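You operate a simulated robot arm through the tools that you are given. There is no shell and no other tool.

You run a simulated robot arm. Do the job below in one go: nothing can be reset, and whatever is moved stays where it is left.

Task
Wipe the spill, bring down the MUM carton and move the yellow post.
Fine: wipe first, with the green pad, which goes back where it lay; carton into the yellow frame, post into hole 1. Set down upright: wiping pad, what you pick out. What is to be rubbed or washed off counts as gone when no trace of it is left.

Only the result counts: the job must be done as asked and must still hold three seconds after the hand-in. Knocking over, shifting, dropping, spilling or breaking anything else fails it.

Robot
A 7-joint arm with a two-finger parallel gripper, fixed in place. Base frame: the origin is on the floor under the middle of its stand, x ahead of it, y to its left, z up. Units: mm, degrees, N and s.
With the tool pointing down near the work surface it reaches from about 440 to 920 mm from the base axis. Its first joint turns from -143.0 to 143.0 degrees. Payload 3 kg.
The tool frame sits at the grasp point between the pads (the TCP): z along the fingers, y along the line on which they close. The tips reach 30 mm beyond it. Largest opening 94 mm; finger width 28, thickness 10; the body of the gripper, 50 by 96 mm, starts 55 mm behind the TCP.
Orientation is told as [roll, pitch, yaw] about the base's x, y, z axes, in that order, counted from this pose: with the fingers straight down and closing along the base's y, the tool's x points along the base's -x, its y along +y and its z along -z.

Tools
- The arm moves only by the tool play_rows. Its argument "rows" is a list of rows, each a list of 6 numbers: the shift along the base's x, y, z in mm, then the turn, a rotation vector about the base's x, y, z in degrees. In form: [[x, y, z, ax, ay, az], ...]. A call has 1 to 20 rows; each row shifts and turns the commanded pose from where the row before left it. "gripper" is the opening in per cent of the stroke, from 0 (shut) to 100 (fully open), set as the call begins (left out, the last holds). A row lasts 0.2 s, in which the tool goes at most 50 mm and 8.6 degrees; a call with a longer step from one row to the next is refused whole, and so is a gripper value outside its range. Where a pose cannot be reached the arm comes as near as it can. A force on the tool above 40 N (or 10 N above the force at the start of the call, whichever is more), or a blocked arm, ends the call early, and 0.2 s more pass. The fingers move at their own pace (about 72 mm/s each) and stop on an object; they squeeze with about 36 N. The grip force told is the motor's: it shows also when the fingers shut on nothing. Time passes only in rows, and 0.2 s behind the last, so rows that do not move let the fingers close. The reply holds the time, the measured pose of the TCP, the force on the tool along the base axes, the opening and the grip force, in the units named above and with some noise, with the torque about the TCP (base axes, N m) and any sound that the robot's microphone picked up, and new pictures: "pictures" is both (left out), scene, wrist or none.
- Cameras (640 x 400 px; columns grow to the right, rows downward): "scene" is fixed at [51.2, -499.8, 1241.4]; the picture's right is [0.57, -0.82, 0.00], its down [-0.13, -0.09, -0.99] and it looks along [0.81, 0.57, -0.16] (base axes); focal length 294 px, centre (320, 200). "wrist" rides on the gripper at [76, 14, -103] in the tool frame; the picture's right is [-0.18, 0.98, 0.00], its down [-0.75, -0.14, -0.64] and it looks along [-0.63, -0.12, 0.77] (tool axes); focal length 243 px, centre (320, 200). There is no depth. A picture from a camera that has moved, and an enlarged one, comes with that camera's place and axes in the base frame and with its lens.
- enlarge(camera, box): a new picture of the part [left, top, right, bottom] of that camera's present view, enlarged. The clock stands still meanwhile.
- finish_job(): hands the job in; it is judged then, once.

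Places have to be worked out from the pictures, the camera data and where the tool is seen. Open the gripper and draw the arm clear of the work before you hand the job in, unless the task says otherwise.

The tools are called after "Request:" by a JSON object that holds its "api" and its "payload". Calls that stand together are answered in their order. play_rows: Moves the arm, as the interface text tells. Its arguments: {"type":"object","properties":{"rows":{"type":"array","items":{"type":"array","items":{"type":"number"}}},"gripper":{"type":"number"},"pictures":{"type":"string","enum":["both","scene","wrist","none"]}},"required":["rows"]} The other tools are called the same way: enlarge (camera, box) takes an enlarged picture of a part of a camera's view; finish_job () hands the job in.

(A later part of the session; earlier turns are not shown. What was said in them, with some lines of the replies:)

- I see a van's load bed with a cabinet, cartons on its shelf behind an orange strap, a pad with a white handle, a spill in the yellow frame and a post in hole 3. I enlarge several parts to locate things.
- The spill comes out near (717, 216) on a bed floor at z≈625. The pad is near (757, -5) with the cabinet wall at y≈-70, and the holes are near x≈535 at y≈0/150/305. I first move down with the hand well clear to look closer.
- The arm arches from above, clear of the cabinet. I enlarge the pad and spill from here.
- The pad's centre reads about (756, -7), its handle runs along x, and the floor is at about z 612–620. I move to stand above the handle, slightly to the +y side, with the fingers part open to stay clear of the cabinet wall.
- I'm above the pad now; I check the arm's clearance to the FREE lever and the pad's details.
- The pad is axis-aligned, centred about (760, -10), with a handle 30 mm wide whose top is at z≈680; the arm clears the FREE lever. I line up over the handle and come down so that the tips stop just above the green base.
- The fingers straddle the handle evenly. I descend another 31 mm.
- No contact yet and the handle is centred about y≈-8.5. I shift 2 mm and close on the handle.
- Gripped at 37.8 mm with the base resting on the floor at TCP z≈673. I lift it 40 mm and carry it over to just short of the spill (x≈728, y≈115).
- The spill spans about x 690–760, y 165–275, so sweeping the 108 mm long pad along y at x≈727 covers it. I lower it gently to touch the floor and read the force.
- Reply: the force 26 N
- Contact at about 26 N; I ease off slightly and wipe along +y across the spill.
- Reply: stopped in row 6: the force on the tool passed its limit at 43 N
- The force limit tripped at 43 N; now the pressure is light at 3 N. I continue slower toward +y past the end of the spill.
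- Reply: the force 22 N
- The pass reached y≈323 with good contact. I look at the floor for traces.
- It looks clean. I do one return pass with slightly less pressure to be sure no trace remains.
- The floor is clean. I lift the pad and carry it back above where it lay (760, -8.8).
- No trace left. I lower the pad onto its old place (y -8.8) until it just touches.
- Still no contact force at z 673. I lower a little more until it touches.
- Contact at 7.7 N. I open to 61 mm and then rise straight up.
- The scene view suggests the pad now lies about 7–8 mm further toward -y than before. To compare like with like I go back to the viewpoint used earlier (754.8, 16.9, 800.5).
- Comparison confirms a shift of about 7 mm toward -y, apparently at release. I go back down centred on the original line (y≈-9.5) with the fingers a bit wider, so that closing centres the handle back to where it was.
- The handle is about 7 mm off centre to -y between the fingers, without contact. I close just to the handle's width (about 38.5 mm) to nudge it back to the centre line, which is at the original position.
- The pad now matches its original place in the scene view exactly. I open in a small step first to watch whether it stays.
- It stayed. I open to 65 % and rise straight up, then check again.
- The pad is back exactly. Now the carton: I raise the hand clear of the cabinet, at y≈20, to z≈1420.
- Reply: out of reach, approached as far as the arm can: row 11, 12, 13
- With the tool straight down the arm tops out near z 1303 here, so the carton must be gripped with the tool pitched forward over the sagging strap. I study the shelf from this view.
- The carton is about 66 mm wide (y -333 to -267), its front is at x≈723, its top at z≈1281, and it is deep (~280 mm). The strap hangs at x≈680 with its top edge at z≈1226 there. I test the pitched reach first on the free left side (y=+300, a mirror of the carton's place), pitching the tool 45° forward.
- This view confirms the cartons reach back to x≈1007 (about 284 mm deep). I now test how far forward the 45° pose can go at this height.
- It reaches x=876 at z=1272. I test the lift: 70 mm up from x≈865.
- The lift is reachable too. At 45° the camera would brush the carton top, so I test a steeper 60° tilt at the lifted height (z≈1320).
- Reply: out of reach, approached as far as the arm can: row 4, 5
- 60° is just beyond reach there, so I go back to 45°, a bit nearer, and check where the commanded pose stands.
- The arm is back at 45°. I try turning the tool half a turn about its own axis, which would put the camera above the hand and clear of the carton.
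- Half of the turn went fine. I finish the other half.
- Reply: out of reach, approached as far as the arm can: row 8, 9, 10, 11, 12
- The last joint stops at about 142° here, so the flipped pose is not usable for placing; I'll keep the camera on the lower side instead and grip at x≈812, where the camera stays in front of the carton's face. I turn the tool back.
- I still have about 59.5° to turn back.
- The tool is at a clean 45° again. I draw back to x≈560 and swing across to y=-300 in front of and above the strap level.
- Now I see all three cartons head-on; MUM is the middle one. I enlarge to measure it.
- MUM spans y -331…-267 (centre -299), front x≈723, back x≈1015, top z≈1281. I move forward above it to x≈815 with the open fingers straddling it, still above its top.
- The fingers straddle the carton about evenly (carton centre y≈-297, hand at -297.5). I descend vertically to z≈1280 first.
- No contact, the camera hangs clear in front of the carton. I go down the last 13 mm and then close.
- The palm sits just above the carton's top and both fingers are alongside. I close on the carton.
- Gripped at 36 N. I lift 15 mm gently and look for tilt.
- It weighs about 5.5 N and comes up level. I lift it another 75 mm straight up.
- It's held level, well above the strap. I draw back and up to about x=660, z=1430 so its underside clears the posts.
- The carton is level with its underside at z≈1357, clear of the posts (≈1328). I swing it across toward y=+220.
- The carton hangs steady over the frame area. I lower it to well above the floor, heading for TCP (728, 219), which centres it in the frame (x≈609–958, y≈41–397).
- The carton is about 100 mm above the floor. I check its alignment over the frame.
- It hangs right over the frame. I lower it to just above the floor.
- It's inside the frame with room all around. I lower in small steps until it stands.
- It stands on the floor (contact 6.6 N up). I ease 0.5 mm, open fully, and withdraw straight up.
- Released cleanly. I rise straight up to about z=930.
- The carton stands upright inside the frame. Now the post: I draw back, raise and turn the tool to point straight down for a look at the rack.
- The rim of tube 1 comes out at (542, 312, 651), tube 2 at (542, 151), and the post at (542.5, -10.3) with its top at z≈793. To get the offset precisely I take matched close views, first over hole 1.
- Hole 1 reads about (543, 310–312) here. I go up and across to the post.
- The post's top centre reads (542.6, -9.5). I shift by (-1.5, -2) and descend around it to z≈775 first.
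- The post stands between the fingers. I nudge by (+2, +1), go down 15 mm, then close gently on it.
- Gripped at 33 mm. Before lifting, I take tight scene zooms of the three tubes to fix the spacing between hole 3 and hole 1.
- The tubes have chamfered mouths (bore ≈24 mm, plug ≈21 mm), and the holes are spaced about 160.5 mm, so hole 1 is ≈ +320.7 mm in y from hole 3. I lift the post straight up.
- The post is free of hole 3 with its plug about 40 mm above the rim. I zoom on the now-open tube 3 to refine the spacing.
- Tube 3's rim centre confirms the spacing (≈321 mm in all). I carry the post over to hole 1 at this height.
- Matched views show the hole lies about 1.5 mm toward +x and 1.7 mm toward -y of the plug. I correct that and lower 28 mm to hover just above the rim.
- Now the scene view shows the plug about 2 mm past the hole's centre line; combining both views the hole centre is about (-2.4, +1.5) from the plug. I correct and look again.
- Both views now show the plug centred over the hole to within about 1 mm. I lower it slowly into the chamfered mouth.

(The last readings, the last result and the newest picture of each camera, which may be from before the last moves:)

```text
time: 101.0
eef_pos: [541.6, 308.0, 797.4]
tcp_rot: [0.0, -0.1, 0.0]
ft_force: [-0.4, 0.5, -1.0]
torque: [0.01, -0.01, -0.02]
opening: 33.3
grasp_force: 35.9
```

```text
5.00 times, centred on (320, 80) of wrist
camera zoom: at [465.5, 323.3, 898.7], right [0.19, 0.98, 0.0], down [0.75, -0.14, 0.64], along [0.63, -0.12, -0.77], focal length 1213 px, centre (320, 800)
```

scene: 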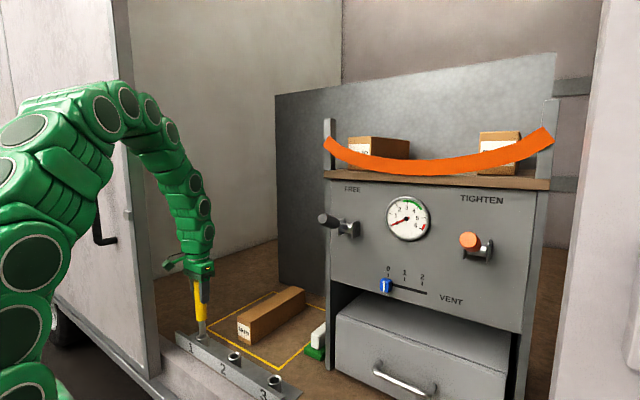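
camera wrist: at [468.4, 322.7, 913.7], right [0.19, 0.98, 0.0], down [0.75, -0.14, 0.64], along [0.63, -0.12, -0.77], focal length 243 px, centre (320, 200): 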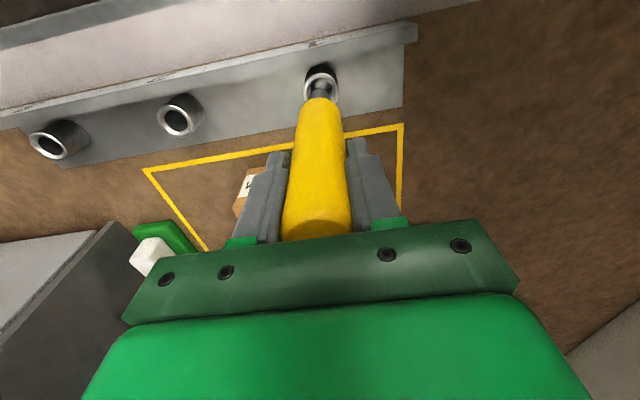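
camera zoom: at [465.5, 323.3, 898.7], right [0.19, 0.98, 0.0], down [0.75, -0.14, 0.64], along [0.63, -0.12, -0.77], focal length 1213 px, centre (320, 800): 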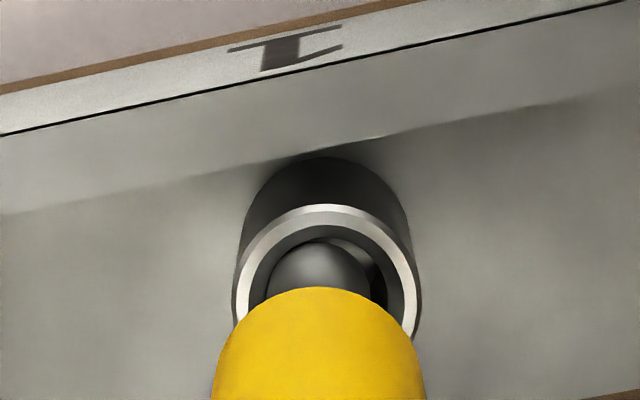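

The tip is in the chamfer, within about 1 mm of centre, with no force. I nudge by (+0.8, +0.2) and keep lowering while watching the force.

Request:
{"api": "play_rows", "payload": {"rows": [[0.8, 0.2, -2, 0, 0, 0], [0, 0, -3, 0, 0, 0], [0, 0, -3, 0, 0, 0], [0, 0, -3, 0, 0, 0], [0, 0, 0, 0, 0, 0]], "pictures": "none"}}

Request:
{"api": "enlarge", "payload": {"camera": "scene", "box": [184, 315, 224, 345]}}

```text
time: 102.2
eef_pos: [544.4, 308.7, 785.2]
tcp_rot: [0.0, -0.1, -0.1]
ft_force: [0.3, 0.4, -1.9]
torque: [0.02, -0.03, 0.01]
opening: 33.3
grasp_force: 36.2
```

```text
13.33 times, centred on (204, 330) of scene
camera zoom: at [51.2, -499.8, 1241.4], right [0.57, -0.82, 0.0], down [-0.13, -0.09, -0.99], along [0.81, 0.57, -0.16], focal length 3914 px, centre (1867, -1533)
```

zoom: 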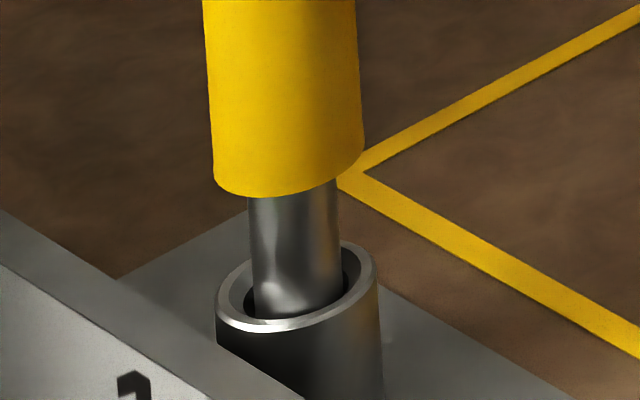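

The plug has entered the bore without contact force. I lower another 22 mm.

Request:
{"api": "play_rows", "payload": {"rows": [[0, 0, -4, 0, 0, 0], [0, 0, -4, 0, 0, 0], [0, 0, -4, 0, 0, 0], [0, 0, -4, 0, 0, 0], [0, 0, -4, 0, 0, 0], [0, 0, -2, 0, 0, 0], [0, 0, 0, 0, 0, 0]], "pictures": "none"}}

Request:
{"api": "enlarge", "payload": {"camera": "scene", "box": [184, 315, 224, 345]}}

```text
time: 103.8
eef_pos: [543.4, 309.6, 763.5]
tcp_rot: [0.0, -0.1, 0.0]
ft_force: [-0.3, -0.1, -1.5]
torque: [0.02, 0.03, 0.02]
opening: 33.1
grasp_force: 36.1
```

```text
13.33 times, centred on (204, 330) of scene
camera zoom: at [51.2, -499.8, 1241.4], right [0.57, -0.82, 0.0], down [-0.13, -0.09, -0.99], along [0.81, 0.57, -0.16], focal length 3914 px, centre (1867, -1533)
```

zoom: 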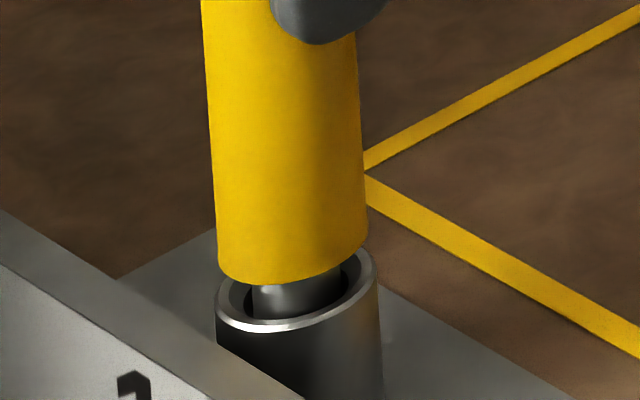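

Nearly seated; I lower in 1 mm steps to feel the bottom.

Request:
{"api": "play_rows", "payload": {"rows": [[0, 0, -1, 0, 0, 0], [0, 0, -1, 0, 0, 0], [0, 0, -1, 0, 0, 0], [0, 0, 0, 0, 0, 0]], "pictures": "none"}}

```text
time: 104.8
eef_pos: [542.9, 309.6, 762.1]
tcp_rot: [0.0, -0.2, -0.1]
ft_force: [0.0, 0.2, 22.4]
torque: [0.45, -0.1, 0.03]
opening: 33.4
grasp_force: 36.1
```

It has bottomed (22 N). I ease off 1 mm and check, then open.

Request:
{"api": "play_rows", "payload": {"rows": [[0, 0, 1, 0, 0, 0], [0, 0, 0, 0, 0, 0]], "pictures": "none"}}

Request:
{"api": "play_rows", "payload": {"rows": [[0, 0, 0, 0, 0, 0], [0, 0, 0, 0, 0, 0], [0, 0, 0, 0, 0, 0]], "gripper": 65}}

Request:
{"api": "enlarge", "payload": {"camera": "scene", "box": [160, 260, 300, 360]}}

```text
time: 105.4
eef_pos: [542.0, 310.4, 761.2]
tcp_rot: [0.0, 0.0, 0.1]
ft_force: [0.4, -0.7, -1.4]
torque: [0.01, 0.01, 0.01]
opening: 33.5
grasp_force: 35.5
```

```text
time: 106.2
eef_pos: [544.0, 310.6, 761.8]
tcp_rot: [0.0, -0.1, -0.1]
ft_force: [-0.3, 0.4, 0.3]
torque: [0.01, 0.03, 0.02]
opening: 61.1
grasp_force: 0.1
camera wrist: at [466.9, 324.4, 863.8], right [0.19, 0.98, 0.0], down [0.75, -0.14, 0.64], along [0.63, -0.12, -0.77], focal length 243 px, centre (320, 200)
```

scene: 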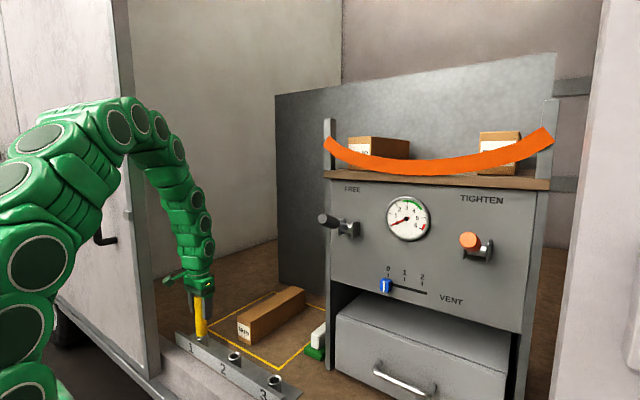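
wrist: 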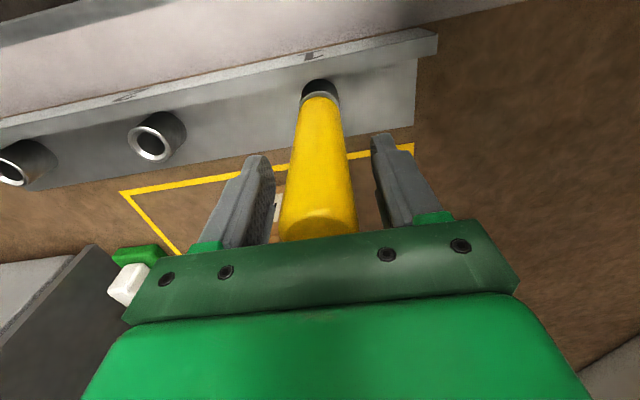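

```text
4.00 times, centred on (230, 310) of scene
camera zoom: at [51.2, -499.8, 1241.4], right [0.57, -0.82, 0.0], down [-0.13, -0.09, -0.99], along [0.81, 0.57, -0.16], focal length 1174 px, centre (680, -240)
```

zoom: 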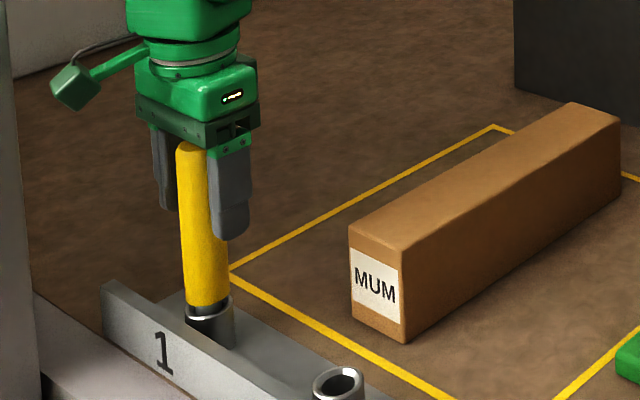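

Released. I check the post's uprightness before rising.

Request:
{"api": "enlarge", "payload": {"camera": "scene", "box": [180, 290, 230, 350]}}

Request:
{"api": "enlarge", "payload": {"camera": "wrist", "box": [240, 60, 400, 240]}}

```text
6.67 times, centred on (205, 320) of scene
camera zoom: at [51.2, -499.8, 1241.4], right [0.57, -0.82, 0.0], down [-0.13, -0.09, -0.99], along [0.81, 0.57, -0.16], focal length 1957 px, centre (1087, -600)
```

zoom: 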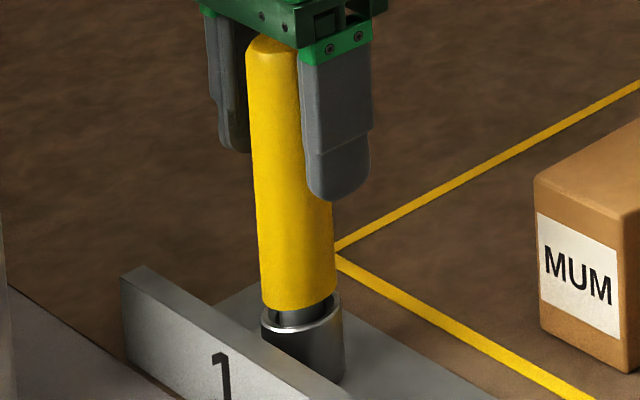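

```text
2.22 times, centred on (320, 150) of wrist
camera zoom: at [466.9, 324.4, 863.8], right [0.19, 0.98, 0.0], down [0.75, -0.14, 0.64], along [0.63, -0.12, -0.77], focal length 539 px, centre (320, 311)
```

zoom: 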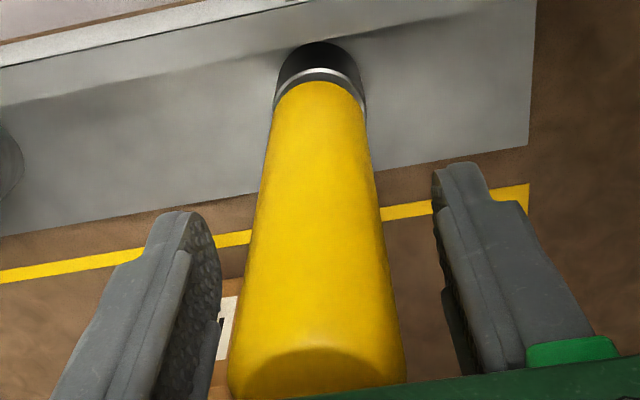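

The post's edge follows the vertical, so it stands upright. I rise straight off it.

Request:
{"api": "play_rows", "payload": {"rows": [[0, 0, 8, 0, 0, 0], [0, 0, 15, 0, 0, 0], [0, 0, 25, 0, 0, 0], [0, 0, 40, 0, 0, 0], [0, 0, 40, 0, 0, 0], [0, 0, 40, 0, 0, 0], [0, 0, 40, 0, 0, 0], [0, 0, 40, 0, 0, 0], [-5, -5, 40, 0, 0, 0], [-10, -10, 40, 0, 0, 0], [-10, -20, 40, 0, 0, 0], [-10, -20, 40, 0, 0, 0], [0, 0, 0, 0, 0, 0]]}}

Request:
{"api": "enlarge", "payload": {"camera": "scene", "box": [160, 260, 360, 400]}}

Request:
{"api": "enlarge", "payload": {"camera": "scene", "box": [310, 90, 570, 310]}}

Request:
{"api": "enlarge", "payload": {"camera": "wrist", "box": [140, 0, 500, 240]}}

```text
time: 109.0
eef_pos: [508.6, 254.2, 1170.5]
tcp_rot: [0.1, -0.1, -0.2]
ft_force: [-0.2, 0.4, 0.3]
torque: [-0.03, -0.01, 0.03]
opening: 61.0
grasp_force: 0.1
camera wrist: at [431.6, 268.8, 1271.9], right [0.19, 0.98, 0.0], down [0.75, -0.14, 0.64], along [0.63, -0.12, -0.77], focal length 243 px, centre (320, 200)
```

scene: 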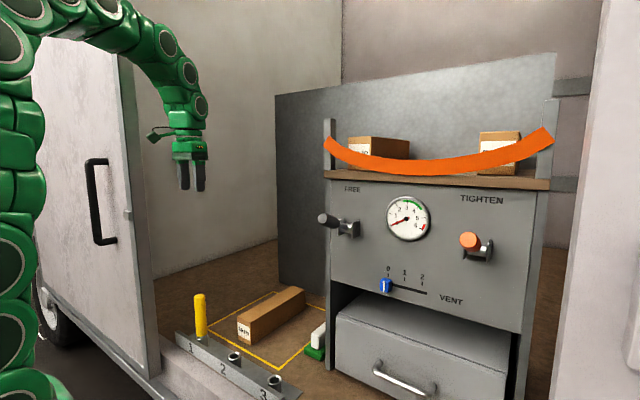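
wrist: 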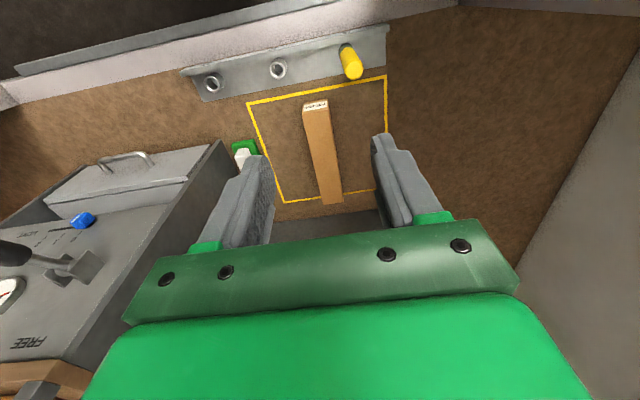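

```text
2.86 times, centred on (260, 330) of scene
camera zoom: at [51.2, -499.8, 1241.4], right [0.57, -0.82, 0.0], down [-0.13, -0.09, -0.99], along [0.81, 0.57, -0.16], focal length 839 px, centre (491, -171)
```

zoom: 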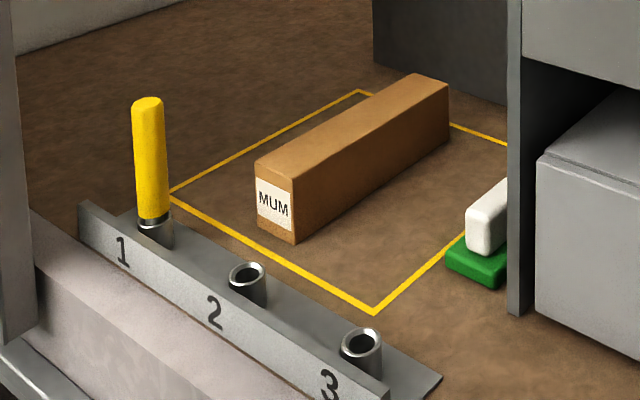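

```text
1.82 times, centred on (440, 200) of scene
camera zoom: at [51.2, -499.8, 1241.4], right [0.57, -0.82, 0.0], down [-0.13, -0.09, -0.99], along [0.81, 0.57, -0.16], focal length 534 px, centre (102, 200)
```

zoom: 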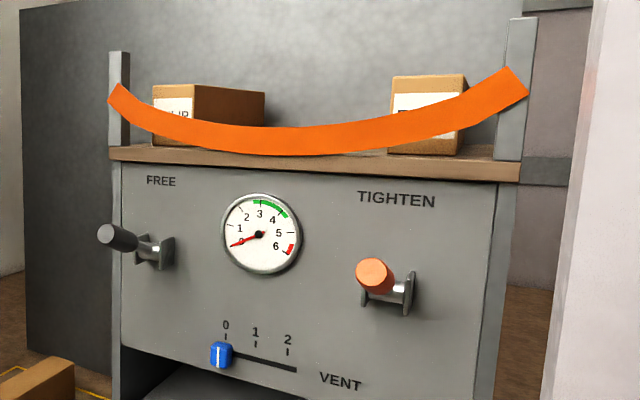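

```text
1.67 times, centred on (320, 120) of wrist
camera zoom: at [431.6, 268.8, 1271.9], right [0.19, 0.98, 0.0], down [0.75, -0.14, 0.64], along [0.63, -0.12, -0.77], focal length 404 px, centre (320, 333)
```

zoom: 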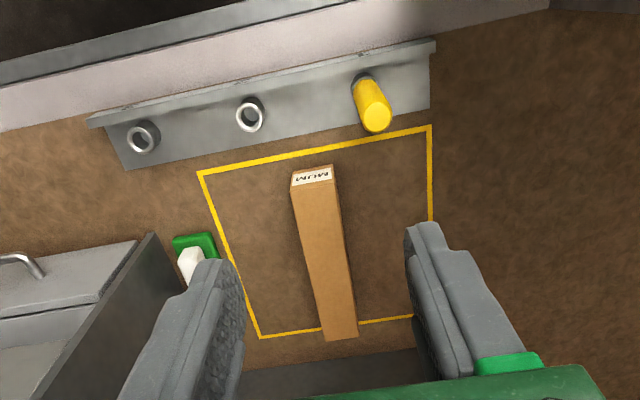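

Everything looks as asked: floor clean, pad back in its place, MUM carton upright inside the frame, post seated in hole 1, other cartons, strap and levers untouched. I open the gripper fully and draw back a bit further.

Request:
{"api": "play_rows", "payload": {"rows": [[-10, -10, 20, 0, 0, 0], [-10, -10, 20, 0, 0, 0], [-10, -10, 20, 0, 0, 0], [0, 0, 0, 0, 0, 0], [0, 0, 0, 0, 0, 0]], "gripper": 100}}

Request:
{"api": "enlarge", "payload": {"camera": "scene", "box": [170, 280, 250, 360]}}

```text
time: 110.2
eef_pos: [479.1, 223.9, 1231.2]
tcp_rot: [-0.1, -0.2, -0.2]
ft_force: [0.4, -0.1, -0.8]
torque: [0.0, -0.01, 0.01]
opening: 93.9
grasp_force: 0.1
camera wrist: at [402.4, 238.3, 1333.3], right [0.19, 0.98, 0.0], down [0.75, -0.14, 0.64], along [0.63, -0.12, -0.77], focal length 243 px, centre (320, 200)
```

scene: 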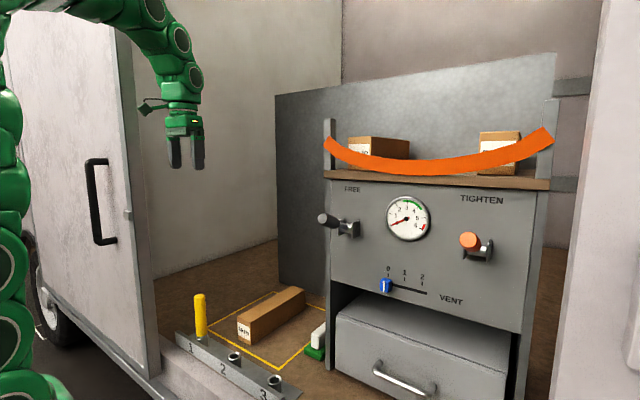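
wrist: 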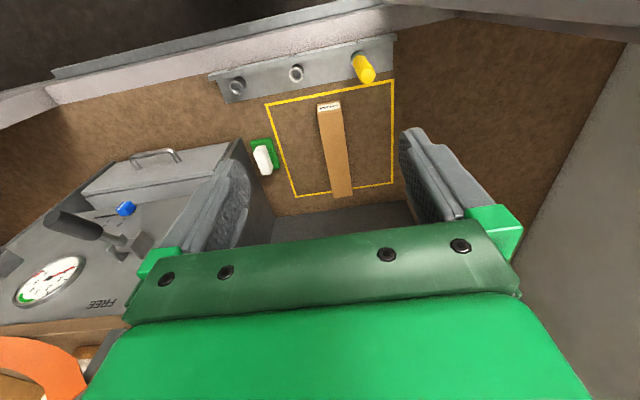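

```text
5.00 times, centred on (210, 320) of scene
camera zoom: at [51.2, -499.8, 1241.4], right [0.57, -0.82, 0.0], down [-0.13, -0.09, -0.99], along [0.81, 0.57, -0.16], focal length 1468 px, centre (870, -400)
```

zoom: 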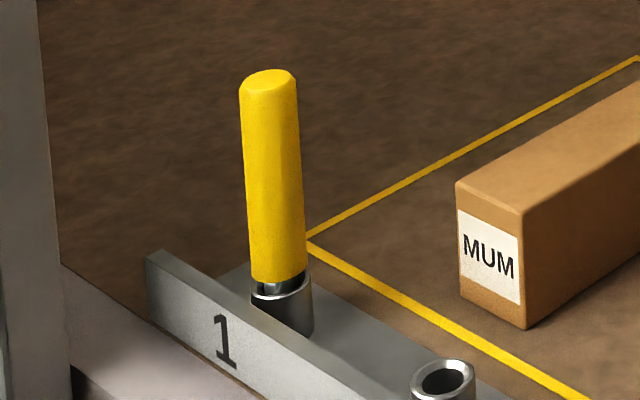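

The post stands in hole 1, the carton is upright in the frame, the pad is back in place and the arm is clear with the gripper open. I hand the job in.

Request:
{"api": "finish_job", "payload": {}}

```text
The job is handed in.
```

The job is handed in, and the last pictures showed every part done as asked. I haven't seen the judging result.

- **Spill:** I wiped it first with the green pad, in two passes. No trace showed in close-ups from either camera.
- **Pad:** It is back upright where it lay. It shifted about 7 mm when I first let it go, so I moved it back and checked it against the first picture.
- **MUM carton:** It stands upright inside the yellow frame, with about 15 mm or more to spare on every side. I lifted it over the sagging strap without touching the strap, the levers or the other cartons.
- **Yellow post:** It is fully down in hole 1 and upright.

The gripper is open and the arm is clear of the work.
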